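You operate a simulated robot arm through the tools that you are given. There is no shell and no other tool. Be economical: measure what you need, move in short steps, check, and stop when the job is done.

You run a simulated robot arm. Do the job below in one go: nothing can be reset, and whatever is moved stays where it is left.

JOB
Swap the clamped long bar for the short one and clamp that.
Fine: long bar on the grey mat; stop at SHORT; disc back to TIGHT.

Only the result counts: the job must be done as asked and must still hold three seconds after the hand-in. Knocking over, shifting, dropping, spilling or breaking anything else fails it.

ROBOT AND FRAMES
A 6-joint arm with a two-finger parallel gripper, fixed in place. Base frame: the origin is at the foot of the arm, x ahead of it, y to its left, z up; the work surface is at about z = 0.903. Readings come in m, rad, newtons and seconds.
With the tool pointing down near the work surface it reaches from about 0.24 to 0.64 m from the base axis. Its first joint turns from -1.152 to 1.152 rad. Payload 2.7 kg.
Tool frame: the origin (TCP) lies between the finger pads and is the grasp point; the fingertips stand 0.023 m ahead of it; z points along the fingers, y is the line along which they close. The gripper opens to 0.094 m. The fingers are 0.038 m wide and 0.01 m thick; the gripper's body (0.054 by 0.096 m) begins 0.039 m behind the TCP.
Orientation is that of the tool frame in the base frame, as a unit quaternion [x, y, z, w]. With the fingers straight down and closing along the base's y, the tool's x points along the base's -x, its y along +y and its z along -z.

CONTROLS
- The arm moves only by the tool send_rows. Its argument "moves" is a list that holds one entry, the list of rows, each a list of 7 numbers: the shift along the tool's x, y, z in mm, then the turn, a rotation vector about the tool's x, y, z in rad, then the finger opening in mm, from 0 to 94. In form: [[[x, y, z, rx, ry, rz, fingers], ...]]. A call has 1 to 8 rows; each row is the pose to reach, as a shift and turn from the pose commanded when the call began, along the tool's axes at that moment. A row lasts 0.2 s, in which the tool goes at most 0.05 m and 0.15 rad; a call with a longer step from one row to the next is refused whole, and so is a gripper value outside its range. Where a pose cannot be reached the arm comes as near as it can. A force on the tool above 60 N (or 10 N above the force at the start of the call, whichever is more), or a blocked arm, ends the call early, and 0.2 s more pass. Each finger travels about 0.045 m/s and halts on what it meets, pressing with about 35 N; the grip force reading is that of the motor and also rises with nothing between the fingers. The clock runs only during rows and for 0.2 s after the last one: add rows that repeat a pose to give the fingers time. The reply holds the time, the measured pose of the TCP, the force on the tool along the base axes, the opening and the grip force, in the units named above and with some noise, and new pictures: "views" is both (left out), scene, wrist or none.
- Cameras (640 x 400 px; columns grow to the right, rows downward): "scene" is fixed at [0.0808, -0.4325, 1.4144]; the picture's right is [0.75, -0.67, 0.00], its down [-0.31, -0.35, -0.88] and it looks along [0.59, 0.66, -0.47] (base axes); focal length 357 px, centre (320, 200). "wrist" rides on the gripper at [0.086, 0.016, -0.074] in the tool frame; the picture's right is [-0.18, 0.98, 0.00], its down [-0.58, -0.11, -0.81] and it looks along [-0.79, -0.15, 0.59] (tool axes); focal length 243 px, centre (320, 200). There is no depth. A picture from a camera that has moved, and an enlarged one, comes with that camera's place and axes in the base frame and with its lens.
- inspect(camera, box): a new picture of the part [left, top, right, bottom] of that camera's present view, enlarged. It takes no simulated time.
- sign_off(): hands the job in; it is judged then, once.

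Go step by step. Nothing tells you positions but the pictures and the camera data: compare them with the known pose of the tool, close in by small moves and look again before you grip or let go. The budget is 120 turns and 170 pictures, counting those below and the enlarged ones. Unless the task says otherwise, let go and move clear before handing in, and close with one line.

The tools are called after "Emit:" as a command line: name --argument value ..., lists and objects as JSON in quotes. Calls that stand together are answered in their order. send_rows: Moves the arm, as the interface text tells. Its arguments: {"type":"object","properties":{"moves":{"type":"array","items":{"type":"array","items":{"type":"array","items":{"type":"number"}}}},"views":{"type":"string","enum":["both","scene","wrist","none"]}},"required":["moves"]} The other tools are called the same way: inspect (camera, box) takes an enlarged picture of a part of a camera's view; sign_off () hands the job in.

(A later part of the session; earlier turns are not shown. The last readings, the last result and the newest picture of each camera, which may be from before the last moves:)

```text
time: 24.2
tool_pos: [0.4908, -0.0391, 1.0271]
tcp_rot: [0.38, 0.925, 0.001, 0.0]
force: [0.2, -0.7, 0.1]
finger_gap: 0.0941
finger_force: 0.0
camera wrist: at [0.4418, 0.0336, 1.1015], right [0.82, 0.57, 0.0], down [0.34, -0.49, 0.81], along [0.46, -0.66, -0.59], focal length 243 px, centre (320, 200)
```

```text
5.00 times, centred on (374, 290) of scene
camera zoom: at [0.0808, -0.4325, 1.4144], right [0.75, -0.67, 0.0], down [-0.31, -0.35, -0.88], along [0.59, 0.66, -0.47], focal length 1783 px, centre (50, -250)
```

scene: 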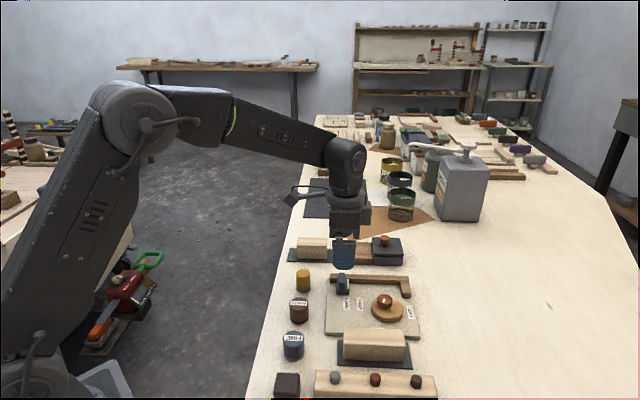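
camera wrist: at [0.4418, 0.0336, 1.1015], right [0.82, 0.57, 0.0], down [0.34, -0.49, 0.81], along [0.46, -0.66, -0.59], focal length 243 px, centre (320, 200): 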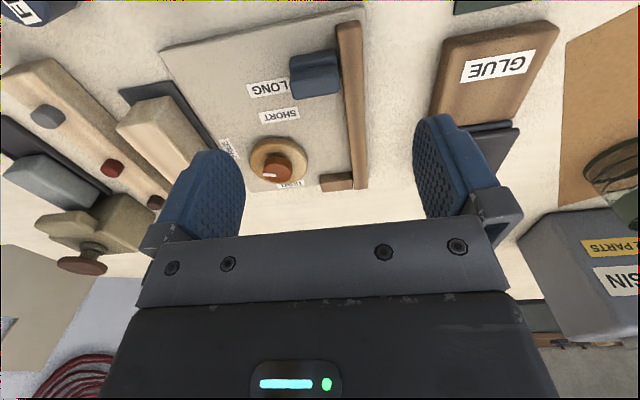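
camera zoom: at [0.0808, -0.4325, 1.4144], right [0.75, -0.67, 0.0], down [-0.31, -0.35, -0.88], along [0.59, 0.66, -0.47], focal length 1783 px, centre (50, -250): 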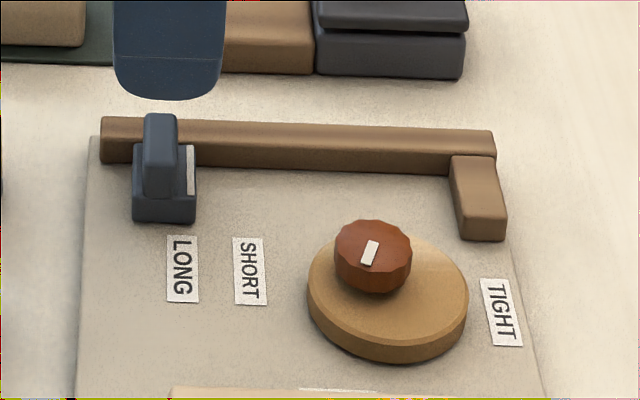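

The stop is a base with a tall fin and a white index strip, which lines up with the LONG label. I'll turn the tool 90° to grip the fin along the rail direction.

Emit:
send_rows --moves '[[[2, -3, -10, 0, 0, -0.145, 80], [4, -4, -10, 0, 0, -0.29, 70], [4, -4, -10, 0, 0, -0.435, 60], [4, -4, -10, 0, 0, -0.58, 50], [4, -4, -10, 0, 0, -0.725, 40], [4, -4, -10, 0, 0, -0.87, 40], [4, -4, -10, 0, 0, -1.01, 40], [4, -4, -10, 0, 0, -1.15, 40]]]' --views "none"

Emit:
send_rows --moves '[[[0, 0, 0, 0, 0, -0.14, 40], [0, 0, 0, 0, 0, -0.28, 40], [0, 0, 0, 0, 0, -0.42, 40], [0, 0, 0, 0, 0, -0.42, 40]]]' --views "both"

Emit:
inspect --camera "wrist" --box '[200, 20, 456, 180]'

Emit:
inspect --camera "scene" --box '[310, 250, 438, 330]'

```text
time: 26.0
tool_pos: [0.4843, -0.0426, 1.0357]
tcp_rot: [-0.184, 0.983, 0.0, 0.001]
force: [0.0, -0.6, 0.0]
finger_gap: 0.0402
finger_force: 0.0
```

```text
time: 27.0
tool_pos: [0.4841, -0.0419, 1.035]
tcp_rot: [-0.385, 0.923, 0.0, 0.0]
force: [0.4, -0.4, 0.6]
finger_gap: 0.0399
finger_force: 0.1
camera wrist: at [0.4128, -0.0924, 1.111], right [-0.57, 0.82, 0.0], down [0.49, 0.34, 0.81], along [0.66, 0.46, -0.59], focal length 243 px, centre (320, 200)
```

scene: 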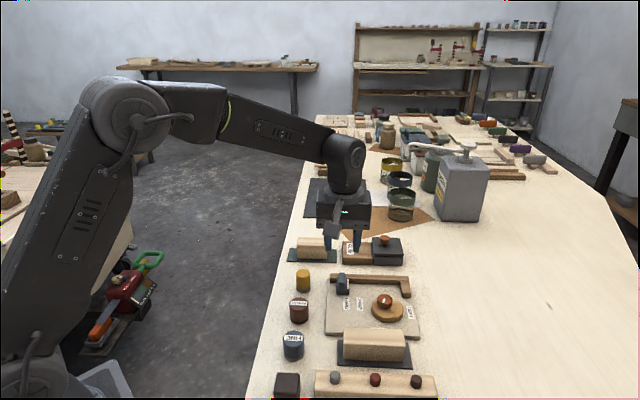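
wrist: 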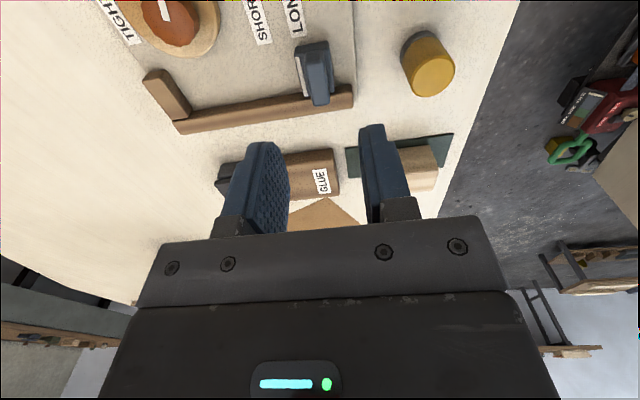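

```text
2.50 times, centred on (328, 100) of wrist
camera zoom: at [0.4128, -0.0924, 1.111], right [-0.57, 0.82, 0.0], down [0.49, 0.34, 0.81], along [0.66, 0.46, -0.59], focal length 606 px, centre (300, 450)
```

zoom: 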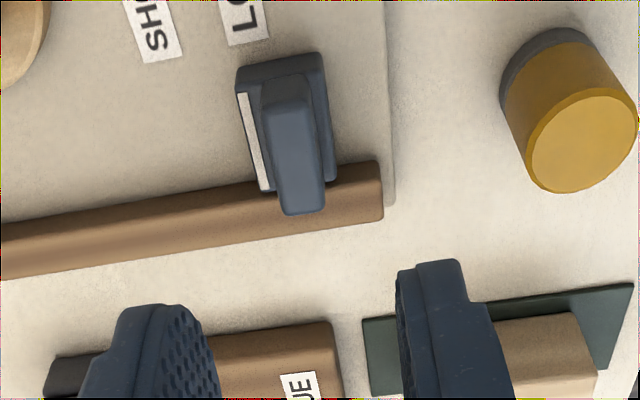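

```text
5.00 times, centred on (374, 290) of scene
camera zoom: at [0.0808, -0.4325, 1.4144], right [0.75, -0.67, 0.0], down [-0.31, -0.35, -0.88], along [0.59, 0.66, -0.47], focal length 1783 px, centre (50, -250)
```

zoom: 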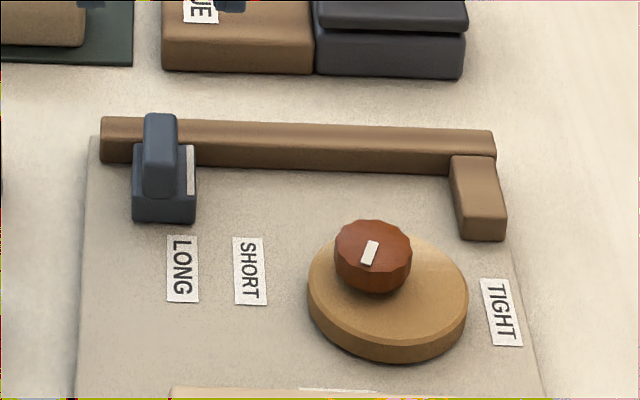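

The fin is centred between the fingers. Lowering until the tips are just above the fence height, opening 40 mm.

Emit:
send_rows --moves '[[[3, -1, 25, 0, 0, 0, 40], [3, -1, 50, 0, 0, 0, 40], [3, -1, 70, 0, 0, 0, 40], [3, -1, 80, 0, 0, 0, 40], [3, -1, 80, 0, 0, 0, 40]]]' --views "both"

Emit:
inspect --camera "wrist" --box '[200, 40, 456, 200]'

Emit:
inspect --camera "scene" --box '[310, 250, 438, 330]'

```text
time: 28.2
tool_pos: [0.483, -0.0459, 0.954]
tcp_rot: [-0.384, 0.923, -0.001, 0.0]
force: [-0.1, -0.4, 0.3]
finger_gap: 0.0401
finger_force: 0.0
camera wrist: at [0.4109, -0.0959, 1.0297], right [-0.57, 0.82, 0.0], down [0.49, 0.34, 0.81], along [0.66, 0.46, -0.59], focal length 243 px, centre (320, 200)
```

scene: 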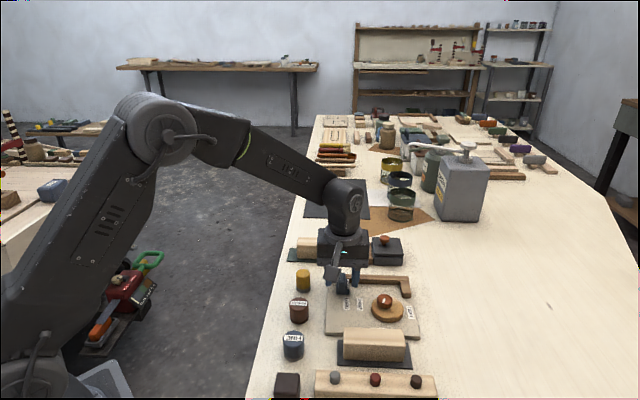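
wrist: 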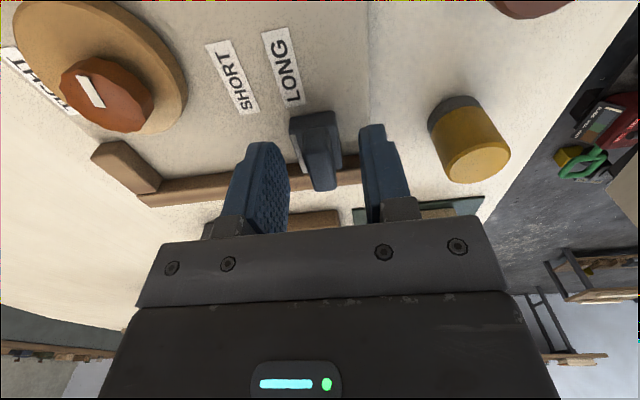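

```text
2.50 times, centred on (328, 120) of wrist
camera zoom: at [0.4109, -0.0959, 1.0297], right [-0.57, 0.82, 0.0], down [0.49, 0.34, 0.81], along [0.66, 0.46, -0.59], focal length 606 px, centre (300, 400)
```

zoom: 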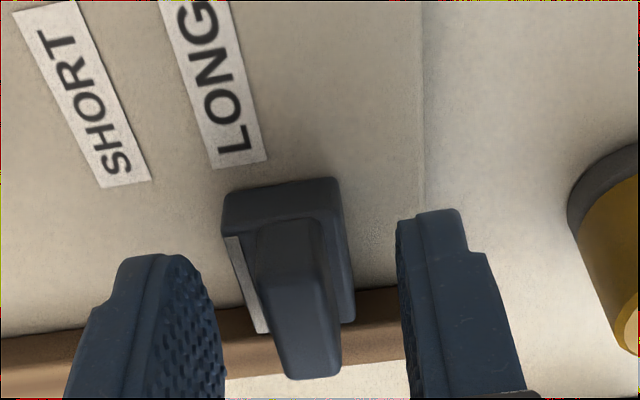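

```text
5.00 times, centred on (374, 290) of scene
camera zoom: at [0.0808, -0.4325, 1.4144], right [0.75, -0.67, 0.0], down [-0.31, -0.35, -0.88], along [0.59, 0.66, -0.47], focal length 1783 px, centre (50, -250)
```

zoom: 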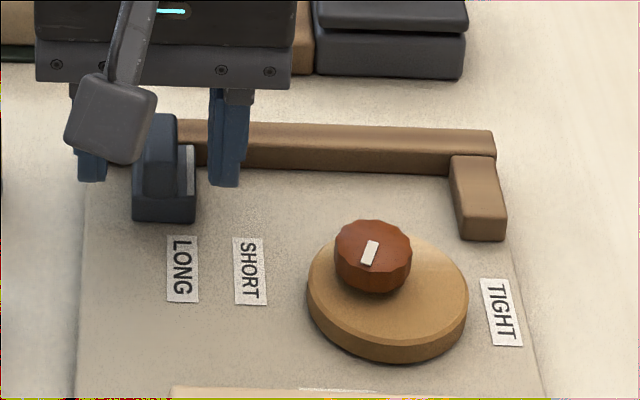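

Fingers straddle the fin. LONG-to-SHORT spacing measures about 26.7 mm. Closing on the fin.

Emit:
send_rows --moves '[[[0, 0, 0, 0, 0, 0, 24], [0, 0, 0, 0, 0, 0, 8], [0, 0, 0, 0, 0, 0, 5], [0, 0, 0, 0, 0, 0, 5]]]' --views "none"

```text
time: 29.2
tool_pos: [0.482, -0.0469, 0.9534]
tcp_rot: [-0.383, 0.924, 0.0, 0.001]
force: [8.6, -7.1, -3.3]
finger_gap: 0.0137
finger_force: 45.2
```

Fin gripped (13.7 mm). Sliding the stop along the rail towards SHORT.

Emit:
send_rows --moves '[[[0, -4, 0, 0, 0, 0, 5], [0, -8, 0, 0, 0, 0, 5], [0, -12, 0, 0, 0, 0, 5], [0, -16, 0, 0, 0, 0, 5], [0, -20, 0, 0, 0, 0, 5], [0, -24, 0, 0, 0, 0, 5], [0, -27, 0, 0, 0, 0, 5], [0, -27, 0, 0, 0, 0, 5]]]' --views "both"

Emit:
inspect --camera "wrist" --box '[200, 40, 456, 200]'

Emit:
inspect --camera "scene" --box '[310, 250, 438, 330]'

```text
time: 31.0
tool_pos: [0.4998, -0.064, 0.955]
tcp_rot: [-0.383, 0.924, 0.001, -0.001]
force: [-8.0, -6.2, -17.7]
finger_gap: 0.0139
finger_force: 44.8
camera wrist: at [0.43, -0.1145, 1.0304], right [-0.57, 0.82, 0.0], down [0.49, 0.34, 0.8], along [0.66, 0.46, -0.59], focal length 243 px, centre (320, 200)
```

scene: 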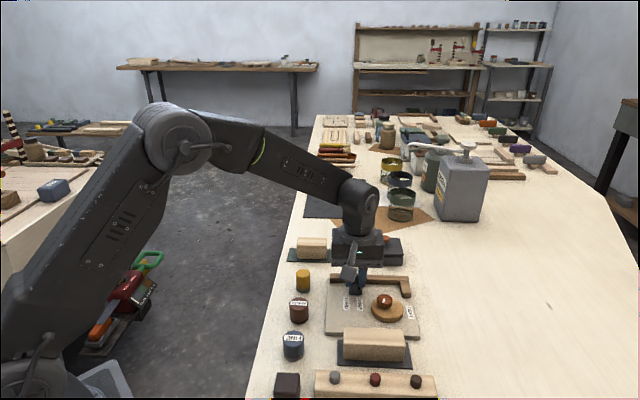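
wrist: 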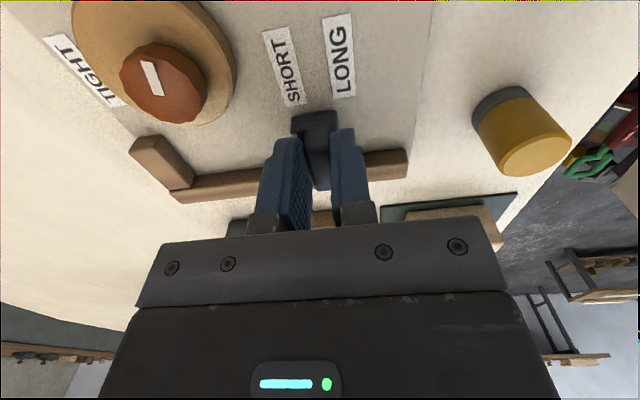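

```text
2.50 times, centred on (328, 120) of wrist
camera zoom: at [0.43, -0.1145, 1.0304], right [-0.57, 0.82, 0.0], down [0.49, 0.34, 0.8], along [0.66, 0.46, -0.59], focal length 606 px, centre (300, 400)
```

zoom: 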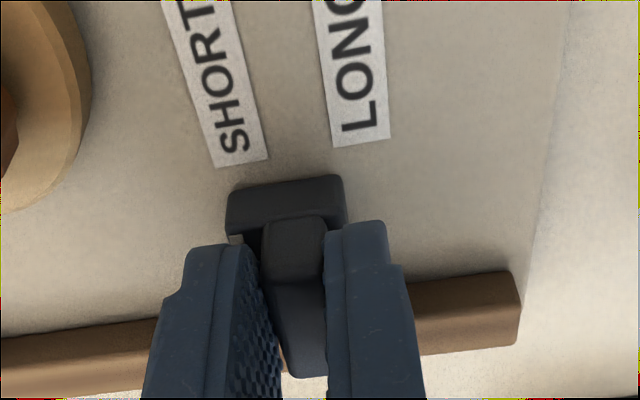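

```text
5.00 times, centred on (374, 290) of scene
camera zoom: at [0.0808, -0.4327, 1.4143], right [0.75, -0.67, 0.0], down [-0.31, -0.35, -0.88], along [0.59, 0.66, -0.47], focal length 1783 px, centre (50, -250)
```

zoom: 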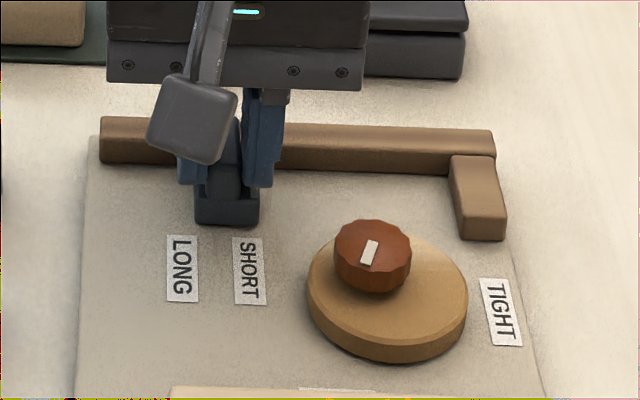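

The stop has gone about 25–26 mm and sits nearly the same relative to SHORT as it did to LONG. I'll nudge 0.6 mm more, release, rise and re-measure.

Emit:
send_rows --moves '[[[0, -0.6, 0, 0, 0, 0, 5], [0, -0.6, 0, 0, 0, 0, 5], [0, -0.6, 0, 0, 0, 0, 40], [0, -0.6, 0, 0, 0, 0, 40], [0, -0.6, 0, 0, 0, 0, 40], [0, -0.6, -30, 0, 0, 0, 40], [0, -0.6, -70, 0, 0, 0, 40], [20, -0.6, -80, 0, 0, 0, 40]]]' --views "both"

Emit:
inspect --camera "wrist" --box '[160, 0, 416, 160]'

Emit:
inspect --camera "scene" --box '[310, 250, 438, 330]'

```text
time: 32.8
tool_pos: [0.4885, -0.0785, 1.0359]
tcp_rot: [-0.384, 0.923, 0.0, 0.001]
force: [-0.6, 0.3, -0.3]
finger_gap: 0.0401
finger_force: 0.0
camera wrist: at [0.4167, -0.1289, 1.1102], right [-0.57, 0.82, 0.0], down [0.49, 0.34, 0.81], along [0.66, 0.46, -0.59], focal length 243 px, centre (320, 200)
```

scene: 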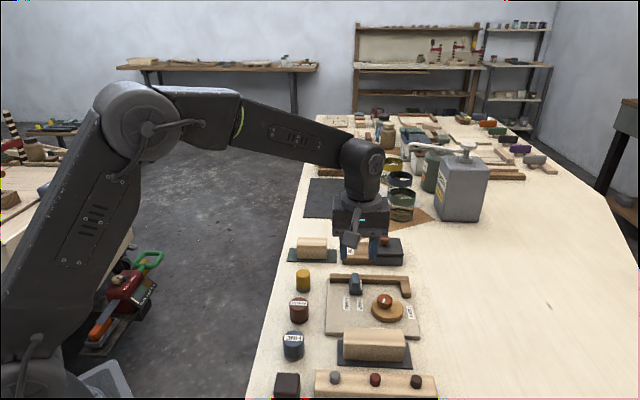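
wrist: 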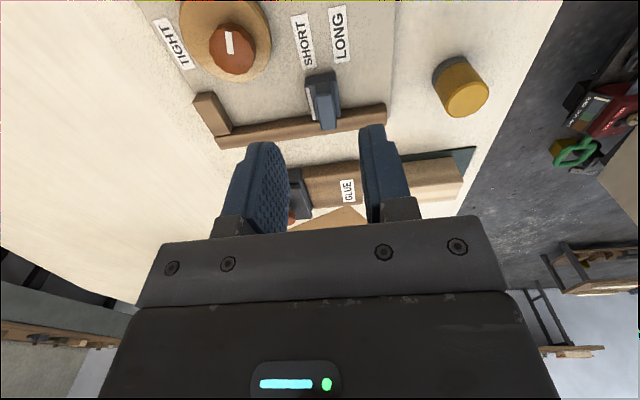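

```text
2.50 times, centred on (288, 80) of wrist
camera zoom: at [0.4167, -0.1289, 1.1102], right [-0.57, 0.82, 0.0], down [0.49, 0.34, 0.81], along [0.66, 0.46, -0.59], focal length 606 px, centre (400, 500)
```

zoom: 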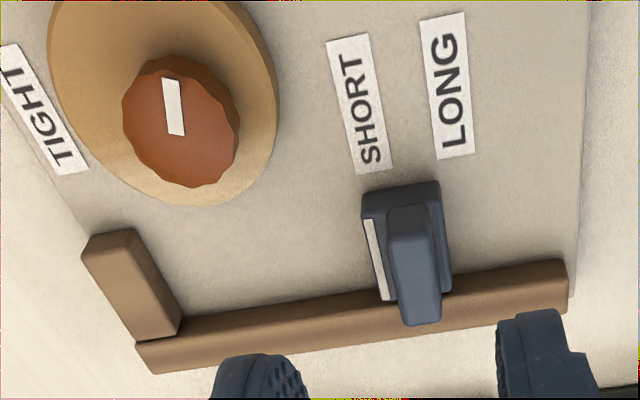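

```text
5.00 times, centred on (374, 290) of scene
camera zoom: at [0.0808, -0.4325, 1.4144], right [0.75, -0.67, 0.0], down [-0.31, -0.35, -0.88], along [0.59, 0.66, -0.47], focal length 1783 px, centre (50, -250)
```

zoom: 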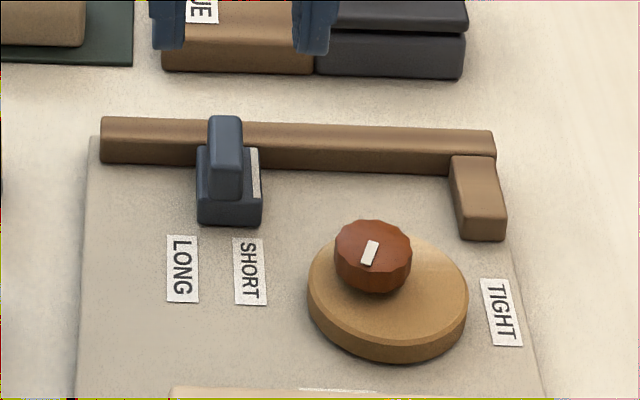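

The stop is at SHORT with room for a bar of about 75 mm. Now turning the tool back 90° and going over to the short bar.

Emit:
send_rows --moves '[[[-17, 12, -8, 0, 0, 0.145, 60], [-34, 24, -15, 0, 0, 0.29, 75], [-51, 35, -15, 0, 0, 0.435, 90], [-68, 47, -15, 0, 0, 0.58, 94], [-86, 58, -15, 0, 0, 0.725, 94], [-103, 70, -15, 0, 0, 0.87, 94], [-120, 82, -15, 0, 0, 1.01, 94], [-137, 94, -15, 0, 0, 1.15, 94]]]' --views "none"

Emit:
send_rows --moves '[[[0, 0, 0, 0, 0, 0.14, 94], [0, 0, 0, 0, 0, 0.28, 94], [0, 0, 0, 0, 0, 0.42, 94], [0, 0, 0, 0, 0, 0.42, 94]]]' --views "both"

Emit:
inspect --camera "wrist" --box '[200, 0, 456, 160]'

Emit:
inspect --camera "scene" --box '[270, 210, 398, 290]'

```text
time: 34.6
tool_pos: [0.5183, 0.0824, 1.0511]
tcp_rot: [0.181, 0.983, -0.001, 0.0]
force: [0.4, 0.3, 0.1]
finger_gap: 0.0939
finger_force: 0.0
```

```text
time: 35.6
tool_pos: [0.5194, 0.0844, 1.0505]
tcp_rot: [0.382, 0.924, 0.0, -0.001]
force: [0.4, 0.4, 1.0]
finger_gap: 0.0939
finger_force: 0.1
camera wrist: at [0.4696, 0.1565, 1.1263], right [0.82, 0.57, 0.0], down [0.34, -0.49, 0.81], along [0.46, -0.66, -0.59], focal length 243 px, centre (320, 200)
```

scene: 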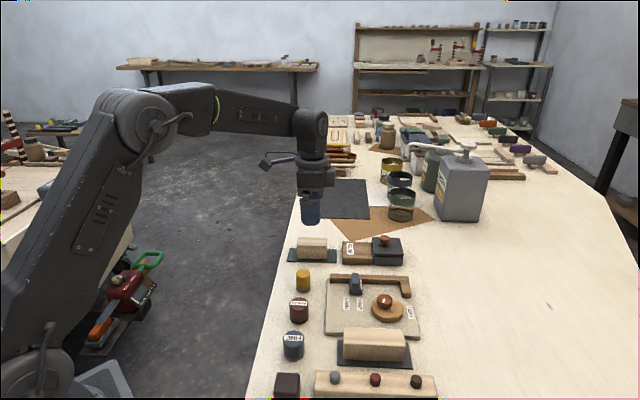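
wrist: 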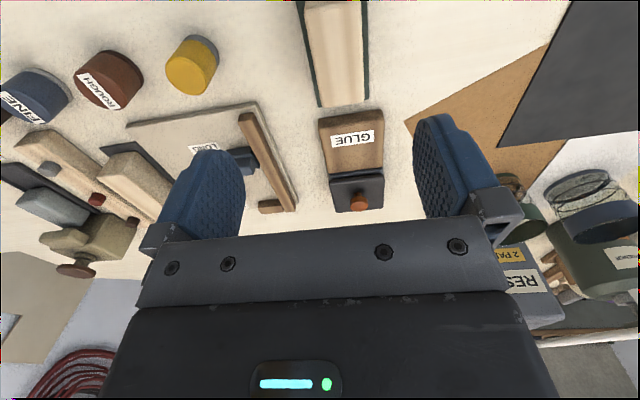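

```text
2.50 times, centred on (328, 80) of wrist
camera zoom: at [0.4696, 0.1565, 1.1263], right [0.82, 0.57, 0.0], down [0.34, -0.49, 0.81], along [0.46, -0.66, -0.59], focal length 606 px, centre (300, 500)
```

zoom: 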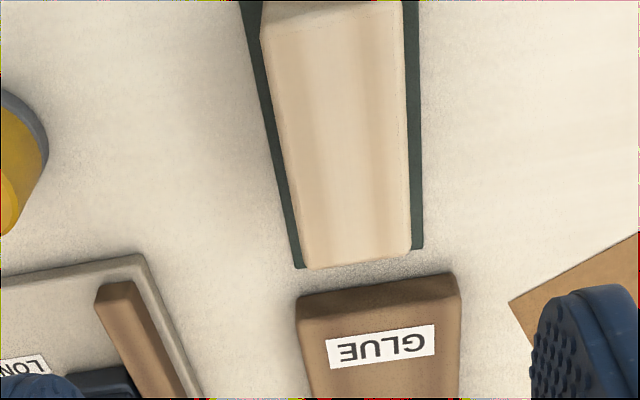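

```text
5.00 times, centred on (334, 250) of scene
camera zoom: at [0.0808, -0.4325, 1.4144], right [0.75, -0.67, 0.0], down [-0.31, -0.35, -0.88], along [0.59, 0.66, -0.47], focal length 1783 px, centre (250, -50)
```

zoom: 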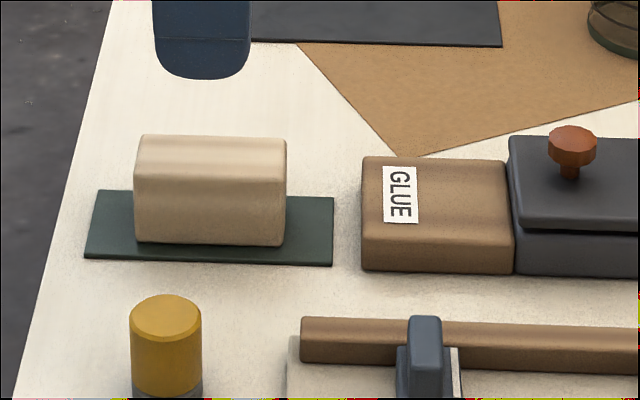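

The short bar is aligned with the tool, with its centre at about (+1,+13) mm and a length of about 70 mm. I'll centre on it, then hover lower with 54 mm opening.

Emit:
send_rows --moves '[[[1, 13, 0, 0, 0, 0, 80], [1, 13, 25, 0, 0, 0, 65], [1, 13, 50, 0, 0, 0, 54], [1, 13, 68, 0, 0, 0, 54], [1, 13, 68, 0, 0, 0, 54]]]' --views "wrist"

Emit:
inspect --camera "wrist" --box '[200, 20, 456, 180]'

```text
time: 36.8
tool_pos: [0.5263, 0.096, 0.9832]
tcp_rot: [0.38, 0.925, 0.0, 0.0]
force: [-0.5, -0.1, 0.5]
finger_gap: 0.054
finger_force: 0.0
camera wrist: at [0.4769, 0.1693, 1.0586], right [0.82, 0.57, 0.0], down [0.34, -0.49, 0.81], along [0.46, -0.66, -0.59], focal length 243 px, centre (320, 200)
```

wrist: 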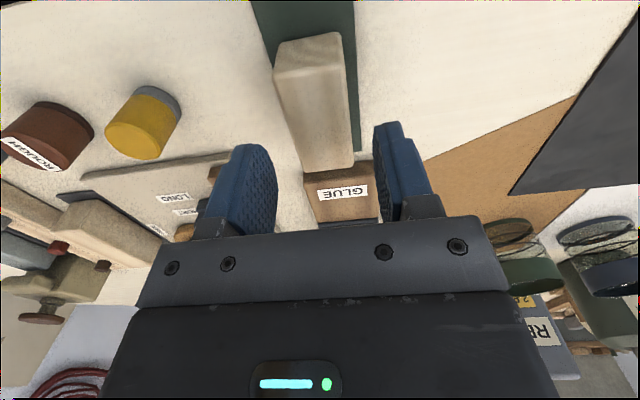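

```text
2.50 times, centred on (328, 100) of wrist
camera zoom: at [0.4769, 0.1693, 1.0586], right [0.82, 0.57, 0.0], down [0.34, -0.49, 0.81], along [0.46, -0.66, -0.59], focal length 606 px, centre (300, 450)
```

zoom: 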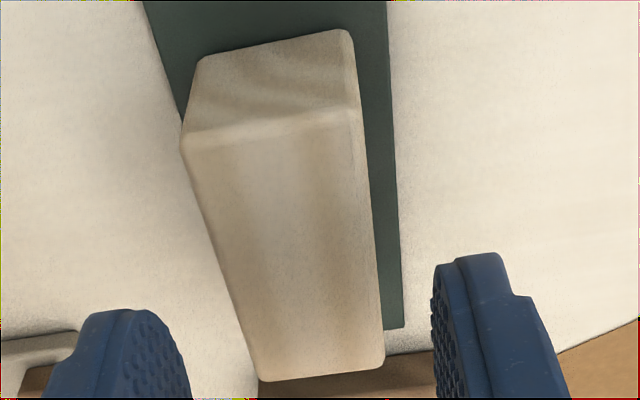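

Centred in y; I'll shift -4 mm along the bar, descend to TCP z≈0.949 and grip.

Emit:
send_rows --moves '[[[-4, 0, 12, 0, 0, 0, 54], [-4, 0, 24, 0, 0, 0, 54], [-4, 0, 34, 0, 0, 0, 54], [-4, 0, 34, 0, 0, 0, 44], [-4, 0, 34, 0, 0, 0, 30], [-4, 0, 34, 0, 0, 0, 30], [-4, 0, 34, 0, 0, 0, 30]]]' --views "both"

Emit:
inspect --camera "scene" --box '[270, 210, 398, 290]'

```text
time: 38.4
tool_pos: [0.5282, 0.0932, 0.9496]
tcp_rot: [0.38, 0.925, -0.001, 0.0]
force: [0.6, -0.4, 0.4]
finger_gap: 0.0349
finger_force: 35.3
camera wrist: at [0.4797, 0.1654, 1.0245], right [0.82, 0.57, 0.0], down [0.34, -0.49, 0.81], along [0.46, -0.66, -0.59], focal length 243 px, centre (320, 200)
```

scene: 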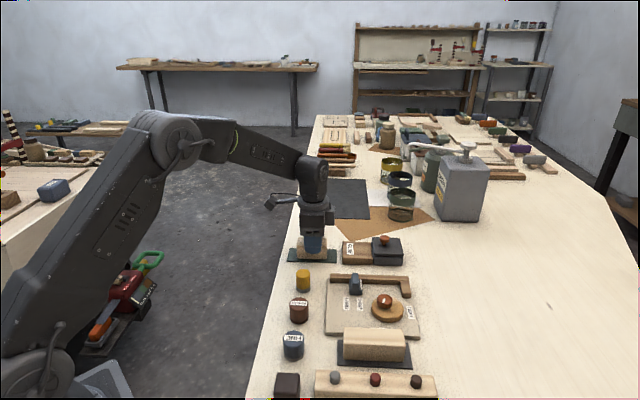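
wrist: 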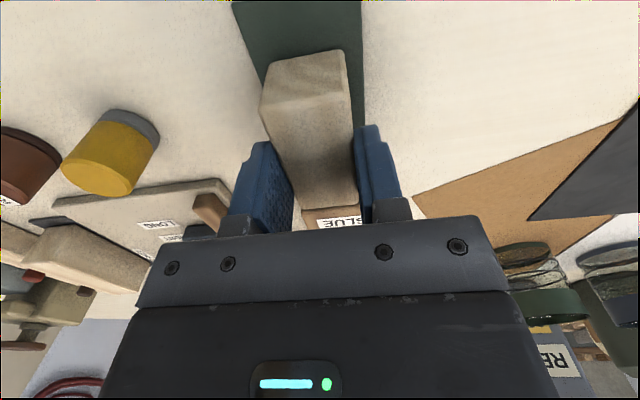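

```text
5.00 times, centred on (334, 250) of scene
camera zoom: at [0.0808, -0.4325, 1.4144], right [0.75, -0.67, 0.0], down [-0.31, -0.35, -0.88], along [0.59, 0.66, -0.47], focal length 1783 px, centre (250, -50)
```

zoom: 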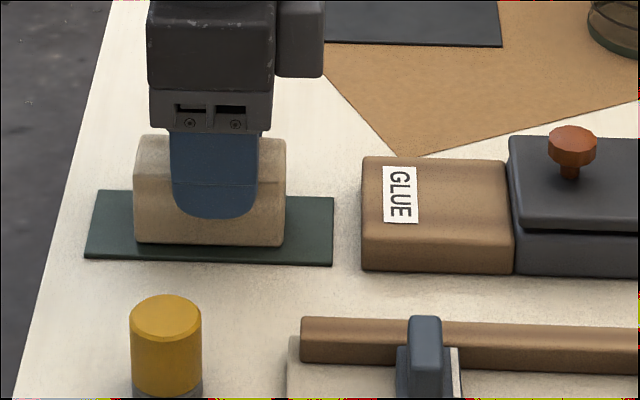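

Short bar gripped (34.9 mm). Lifting it, then carrying it to above the fixture, near the end block.

Emit:
send_rows --moves '[[[0, 0, -20, 0, 0, 0, 30], [0, 0, -60, 0, 0, 0, 30], [0, 0, -105, 0, 0, 0, 30], [-31, -25, -105, 0, 0, 0, 30], [-62, -50, -105, 0, 0, 0, 30], [-93, -75, -105, 0, 0, 0, 30], [-125, -100, -105, 0, 0, 0, 30], [-156, -125, -105, 0, 0, 0, 30]]]' --views "none"

Emit:
send_rows --moves '[[[0, 0, 30, 0, 0, 0, 30], [0, 0, 55, 0, 0, 0, 30], [0, 0, 55, 0, 0, 0, 30]]]' --views "both"

Emit:
inspect --camera "scene" --box '[310, 240, 438, 320]'

Emit:
inspect --camera "wrist" --box '[200, 40, 456, 200]'

```text
time: 40.2
tool_pos: [0.5528, -0.108, 1.054]
tcp_rot: [0.38, 0.925, 0.001, 0.0]
force: [-1.0, 0.1, -1.1]
finger_gap: 0.0349
finger_force: 34.8
```

```text
time: 41.0
tool_pos: [0.551, -0.1072, 0.9996]
tcp_rot: [0.38, 0.925, 0.001, 0.001]
force: [-1.1, 0.6, -0.2]
finger_gap: 0.0349
finger_force: 35.1
camera wrist: at [0.5022, -0.0346, 1.0742], right [0.82, 0.57, 0.0], down [0.34, -0.49, 0.81], along [0.46, -0.66, -0.59], focal length 243 px, centre (320, 200)
```

scene: 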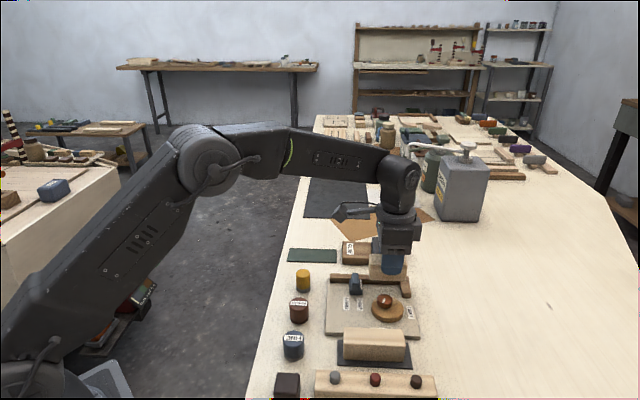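
wrist: 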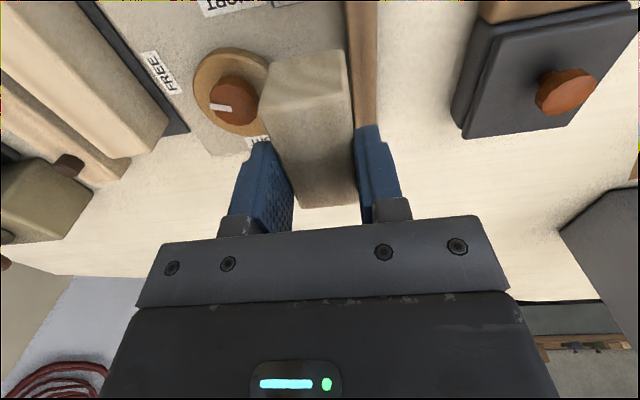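

```text
5.00 times, centred on (374, 280) of scene
camera zoom: at [0.0808, -0.4325, 1.4144], right [0.75, -0.67, 0.0], down [-0.31, -0.35, -0.88], along [0.59, 0.66, -0.47], focal length 1783 px, centre (50, -200)
```

zoom: 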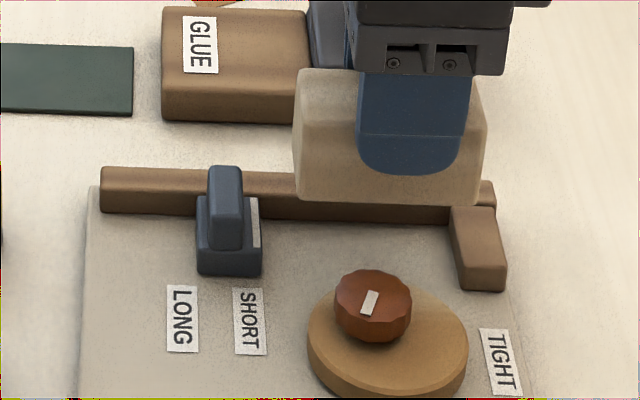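

```text
2.50 times, centred on (328, 120) of wrist
camera zoom: at [0.5022, -0.0346, 1.0742], right [0.82, 0.57, 0.0], down [0.34, -0.49, 0.81], along [0.46, -0.66, -0.59], focal length 606 px, centre (300, 400)
```

zoom: 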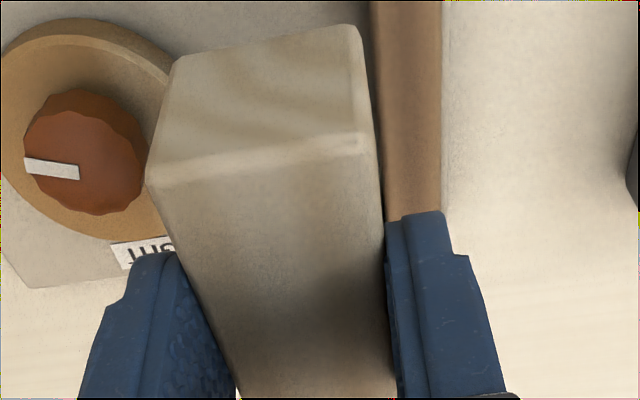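

Predicted landing is about 2.6 mm too far toward the end block and about 3 mm off the fence. I'll correct (+4.5,+2) mm and lower most of the way.

Emit:
send_rows --moves '[[[4.5, 2, 0, 0, 0, 0, 30], [4.5, 2, 12, 0, 0, 0, 30], [4.5, 2, 22, 0, 0, 0, 30], [4.5, 2, 28, 0, 0, 0, 30], [4.5, 2, 28, 0, 0, 0, 30]]]' --views "both"

Emit:
inspect --camera "scene" --box '[310, 240, 438, 320]'

Emit:
inspect --camera "wrist" --box '[200, 40, 456, 200]'

```text
time: 42.2
tool_pos: [0.549, -0.1033, 0.9706]
tcp_rot: [0.38, 0.925, -0.001, 0.0]
force: [0.6, 0.8, -0.8]
finger_gap: 0.0349
finger_force: 34.0
camera wrist: at [0.5004, -0.03, 1.0456], right [0.82, 0.57, 0.0], down [0.34, -0.49, 0.81], along [0.46, -0.66, -0.59], focal length 243 px, centre (320, 200)
```

scene: 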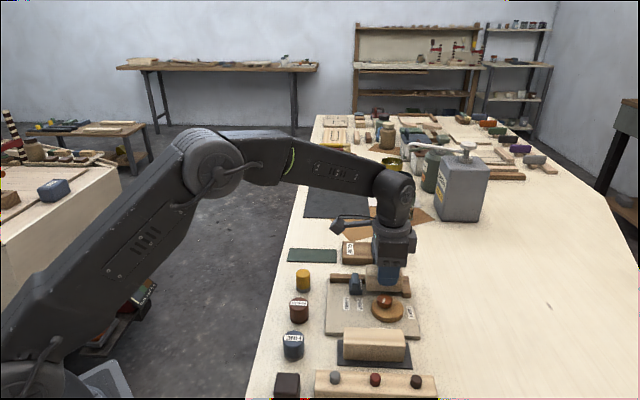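
wrist: 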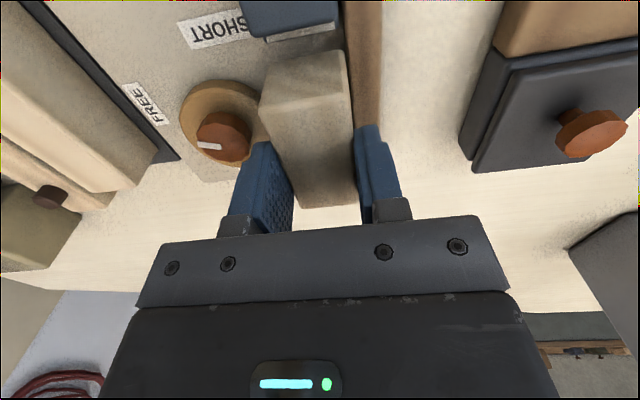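

```text
5.00 times, centred on (374, 280) of scene
camera zoom: at [0.0808, -0.4325, 1.4144], right [0.75, -0.67, 0.0], down [-0.31, -0.35, -0.88], along [0.59, 0.66, -0.47], focal length 1783 px, centre (50, -200)
```

zoom: 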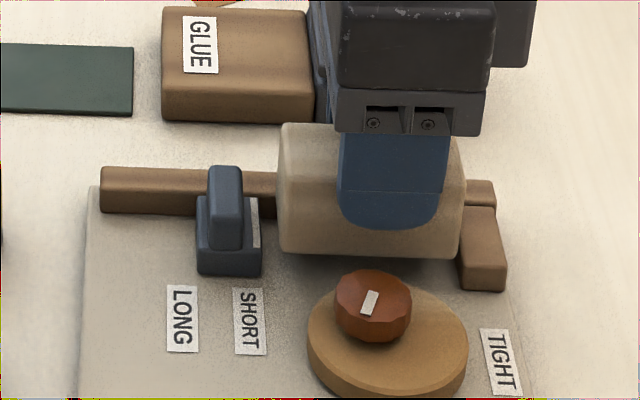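

```text
2.50 times, centred on (328, 120) of wrist
camera zoom: at [0.5004, -0.03, 1.0456], right [0.82, 0.57, 0.0], down [0.34, -0.49, 0.81], along [0.46, -0.66, -0.59], focal length 606 px, centre (300, 400)
```

zoom: 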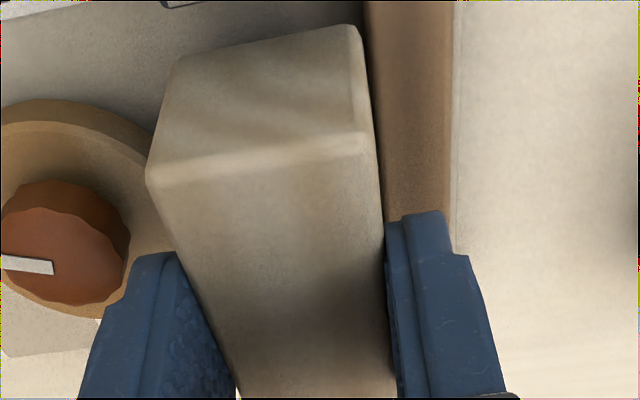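

Clearances look right: about 2 mm off the fence and 2–3 mm off the end block. Lowering into the fixture.

Emit:
send_rows --moves '[[[0, 0, 5, 0, 0, 0, 30], [0, 0, 10, 0, 0, 0, 30], [0, 0, 14, 0, 0, 0, 30], [0, 0, 14, 0, 0, 0, 30]]]' --views "none"

```text
time: 43.2
tool_pos: [0.5508, -0.104, 0.9557]
tcp_rot: [0.38, 0.925, 0.0, 0.001]
force: [0.6, 0.4, -0.1]
finger_gap: 0.0348
finger_force: 35.0
```

Emit:
send_rows --moves '[[[0, 0, 1, 0, 0, 0, 30], [0, 0, 2, 0, 0, 0, 30], [0, 0, 2, 0, 0, 0, 30]]]' --views "both"

Emit:
inspect --camera "scene" --box '[320, 250, 420, 312]'

Emit:
inspect --camera "wrist" --box '[200, 40, 456, 200]'

```text
time: 44.0
tool_pos: [0.5505, -0.1031, 0.9549]
tcp_rot: [0.38, 0.925, 0.0, 0.001]
force: [-3.3, -1.5, 9.2]
finger_gap: 0.0347
finger_force: 35.0
camera wrist: at [0.5015, -0.0303, 1.0312], right [0.82, 0.57, 0.0], down [0.33, -0.49, 0.81], along [0.46, -0.66, -0.59], focal length 243 px, centre (320, 200)
```

scene: 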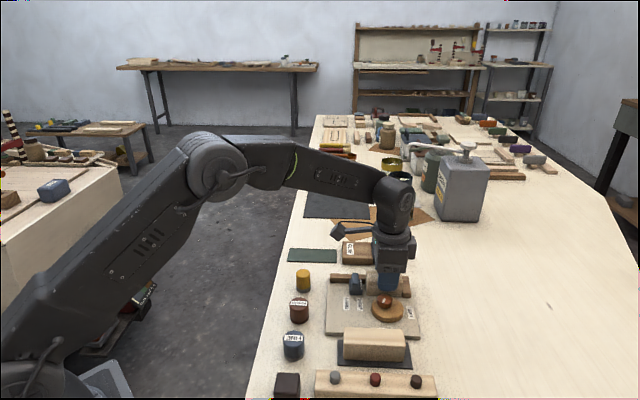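
wrist: 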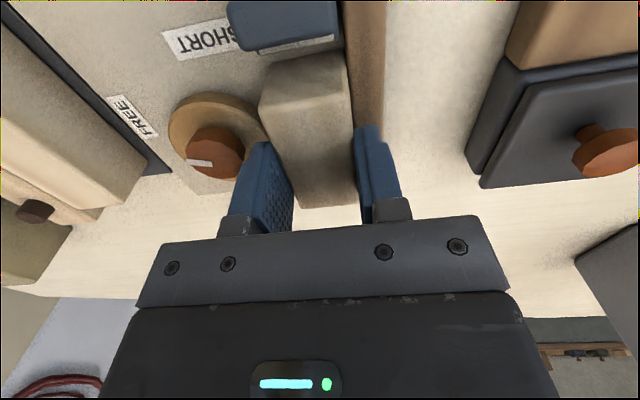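

```text
6.40 times, centred on (370, 281) of scene
camera zoom: at [0.0805, -0.4325, 1.4144], right [0.75, -0.67, 0.0], down [-0.31, -0.35, -0.88], along [0.59, 0.66, -0.47], focal length 2282 px, centre (0, -318)
```

zoom: 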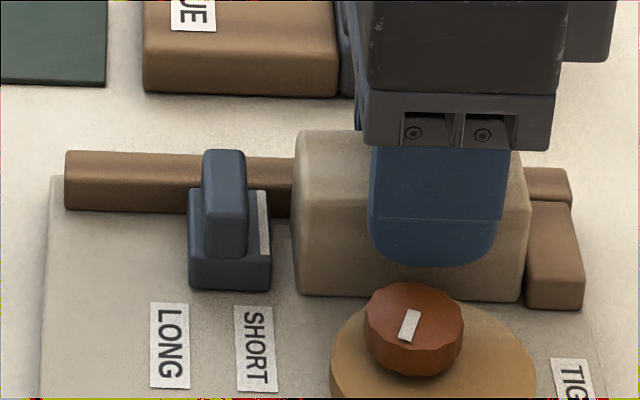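

```text
2.50 times, centred on (328, 120) of wrist
camera zoom: at [0.5015, -0.0303, 1.0312], right [0.82, 0.57, 0.0], down [0.33, -0.49, 0.81], along [0.46, -0.66, -0.59], focal length 606 px, centre (300, 400)
```

zoom: 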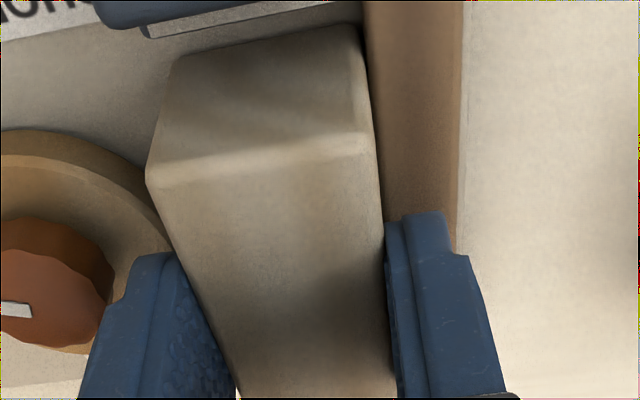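

The bar rests on the board. I'll ease it against the fence and close the small gap to the end block before releasing.

Emit:
send_rows --moves '[[[0, 0, -0.6, 0, 0, 0, 30], [-1, 0, -0.6, 0, 0, 0, 30], [-1.8, 0, -0.6, 0, 0, 0, 30], [-1.8, 1, -0.6, 0, 0, 0, 30], [-1.8, 2, -0.6, 0, 0, 0, 30], [-1.8, 2, -0.6, 0, 0, 0, 30]]]' --views "scene"

Emit:
inspect --camera "scene" --box '[320, 250, 420, 312]'

```text
time: 45.4
tool_pos: [0.5525, -0.1036, 0.9558]
tcp_rot: [0.38, 0.925, -0.001, 0.0]
force: [-19.0, -8.8, 16.2]
finger_gap: 0.0349
finger_force: 34.9
```

scene: 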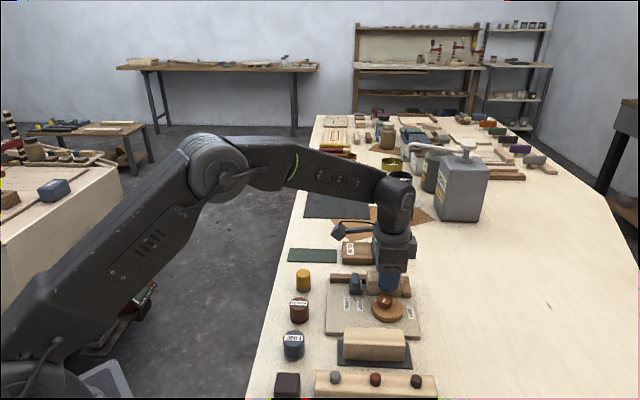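

```text
6.40 times, centred on (370, 281) of scene
camera zoom: at [0.08, -0.4327, 1.4144], right [0.75, -0.67, 0.0], down [-0.31, -0.35, -0.88], along [0.59, 0.66, -0.47], focal length 2282 px, centre (0, -318)
```

zoom: 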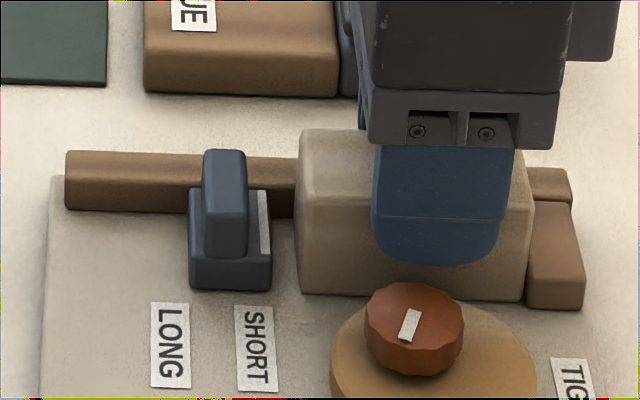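

The bar is against the fence and close to the end block. Releasing and rising to check it.

Emit:
send_rows --moves '[[[0, -1, -0.3, 0, 0, 0, 30], [0, -1, -0.3, 0, 0, 0, 44], [0, -1, -0.3, 0, 0, 0, 44], [0, -1, -15, 0, 0, 0, 44], [0, -1, -45, 0, 0, 0, 44], [8, -17, -70, 0, 0, 0, 44], [8, -34, -70, 0, 0, 0, 44], [8, -52, -70, 0, 0, 0, 38]]]' --views "both"

Emit:
inspect --camera "scene" --box '[310, 240, 438, 320]'

Emit:
inspect --camera "wrist" --box '[200, 0, 456, 160]'

```text
time: 47.2
tool_pos: [0.5113, -0.1335, 1.024]
tcp_rot: [0.38, 0.925, -0.001, 0.0]
force: [0.3, 0.0, 1.1]
finger_gap: 0.0382
finger_force: 0.0
camera wrist: at [0.4617, -0.0606, 1.1008], right [0.82, 0.57, 0.0], down [0.34, -0.49, 0.81], along [0.46, -0.66, -0.59], focal length 243 px, centre (320, 200)
```

scene: 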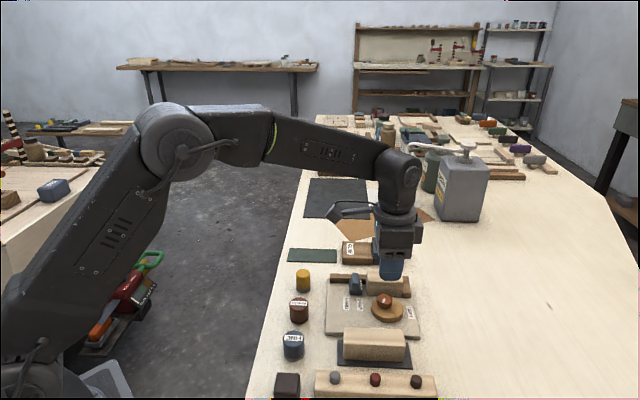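
wrist: 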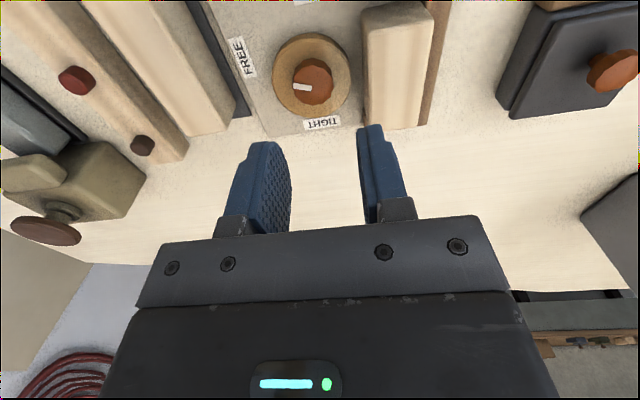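

```text
5.00 times, centred on (374, 280) of scene
camera zoom: at [0.0808, -0.4325, 1.4144], right [0.75, -0.67, 0.0], down [-0.31, -0.35, -0.88], along [0.59, 0.66, -0.47], focal length 1783 px, centre (50, -200)
```

zoom: 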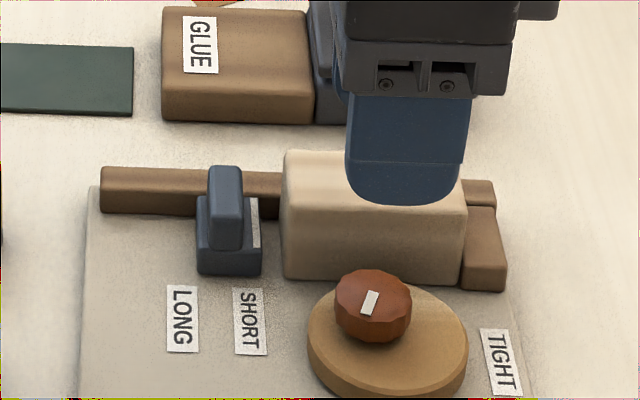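

```text
2.50 times, centred on (328, 80) of wrist
camera zoom: at [0.4617, -0.0606, 1.1008], right [0.82, 0.57, 0.0], down [0.34, -0.49, 0.81], along [0.46, -0.66, -0.59], focal length 606 px, centre (300, 500)
```

zoom: 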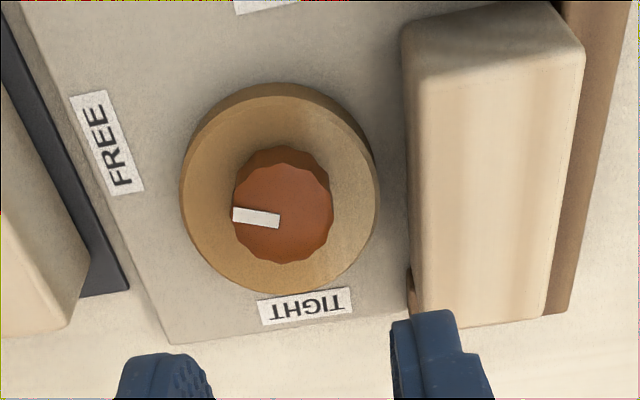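

The short bar is seated. Now I'll align over the knob and turn the tool to the orientation at which I released it at FREE.

Emit:
send_rows --moves '[[[0, -5, 0, 0, 0, 0.14, 38], [0, -5, 0, 0, 0, 0.28, 38], [0, -5, 0, 0, 0, 0.42, 38], [0, -5, 0, 0, 0, 0.56, 38], [0, -5, 0, 0, 0, 0.7, 38], [0, -5, 0, 0, 0, 0.84, 38], [0, -5, 0, 0, 0, 0.965, 38], [0, -5, 30, 0, 0, 0.965, 38]]]' --views "both"

Emit:
inspect --camera "wrist" --box '[200, 20, 456, 180]'

Emit:
inspect --camera "scene" --box '[310, 250, 438, 330]'

```text
time: 49.0
tool_pos: [0.5085, -0.1376, 0.9946]
tcp_rot: [0.766, 0.642, -0.001, -0.001]
force: [0.1, -0.1, -0.1]
finger_gap: 0.038
finger_force: 0.0
camera wrist: at [0.5398, -0.0547, 1.0713], right [0.94, -0.35, 0.0], down [-0.21, -0.55, 0.81], along [-0.29, -0.75, -0.59], focal length 243 px, centre (320, 200)
```

scene: 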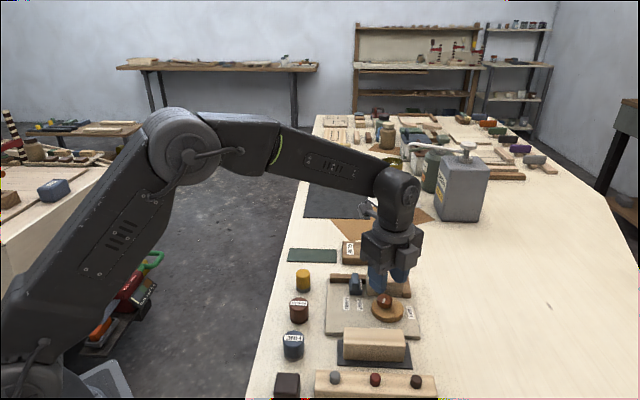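
wrist: 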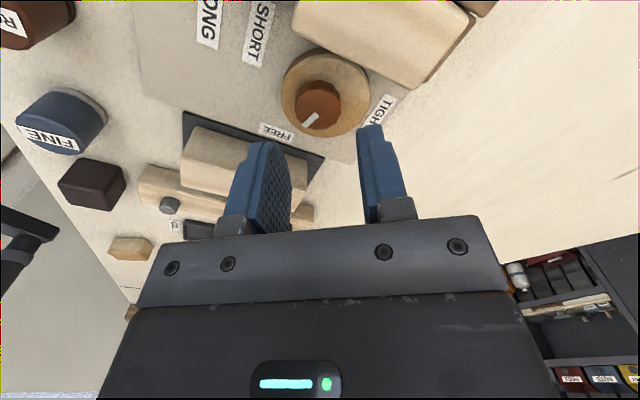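

```text
2.50 times, centred on (328, 100) of wrist
camera zoom: at [0.5398, -0.0547, 1.0713], right [0.94, -0.35, 0.0], down [-0.21, -0.55, 0.81], along [-0.29, -0.75, -0.59], focal length 606 px, centre (300, 450)
```

zoom: 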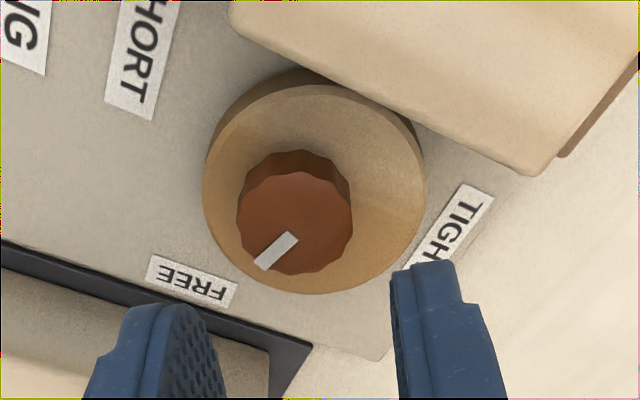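

```text
5.00 times, centred on (374, 290) of scene
camera zoom: at [0.0808, -0.4325, 1.4144], right [0.75, -0.67, 0.0], down [-0.31, -0.35, -0.88], along [0.59, 0.66, -0.47], focal length 1783 px, centre (50, -250)
```

zoom: 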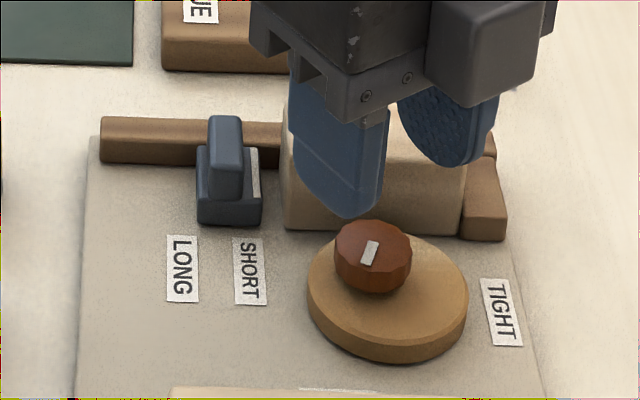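

Knob centred within 2 mm. Descending and gripping it.

Emit:
send_rows --moves '[[[-1, -1.5, 16, 0, 0, 0, 38], [-1, -1.5, 32, 0, 0, 0, 38], [-1, -1.5, 46, 0, 0, 0, 38], [-1, -1.5, 46, 0, 0, 0, 38], [-1, -1.5, 46, 0, 0, 0, 15], [-1, -1.5, 46, 0, 0, 0, 15], [-1, -1.5, 46, 0, 0, 0, 15]]]' --views "none"

```text
time: 50.6
tool_pos: [0.5058, -0.1386, 0.9495]
tcp_rot: [0.766, 0.643, 0.0, -0.001]
force: [-4.7, 0.7, 0.1]
finger_gap: 0.0275
finger_force: 44.3
```

Good grip. Turning the disc back towards TIGHT.

Emit:
send_rows --moves '[[[0, 0, 0, 0, 0, -0.12, 15], [0, 0, 0, 0, 0, -0.24, 15], [0, 0, 0, 0, 0, -0.36, 15], [0, 0, 0, 0, 0, -0.48, 15], [0, 0, 0, 0, 0, -0.6, 15], [0, 0, 0, 0, 0, -0.72, 15], [0, 0, 0, 0, 0, -0.84, 15], [0, 0, 0, 0, 0, -0.96, 15]]]' --views "wrist"

```text
time: 52.4
tool_pos: [0.5078, -0.1367, 0.9494]
tcp_rot: [0.382, 0.924, 0.002, 0.004]
force: [28.6, -1.1, -9.3]
finger_gap: 0.0271
finger_force: 45.7
camera wrist: at [0.4586, -0.0647, 1.0245], right [0.82, 0.57, 0.01], down [0.33, -0.49, 0.81], along [0.46, -0.66, -0.59], focal length 243 px, centre (320, 200)
```

wrist: 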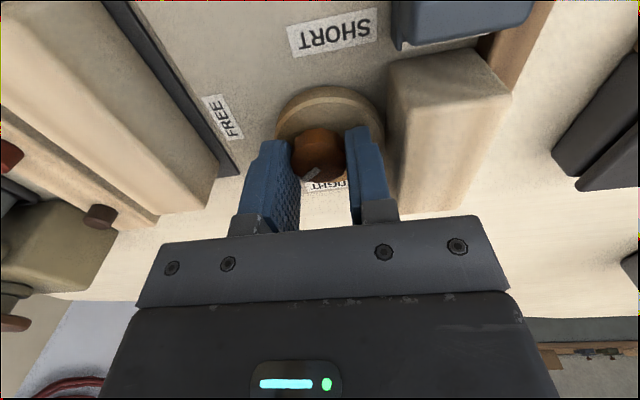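

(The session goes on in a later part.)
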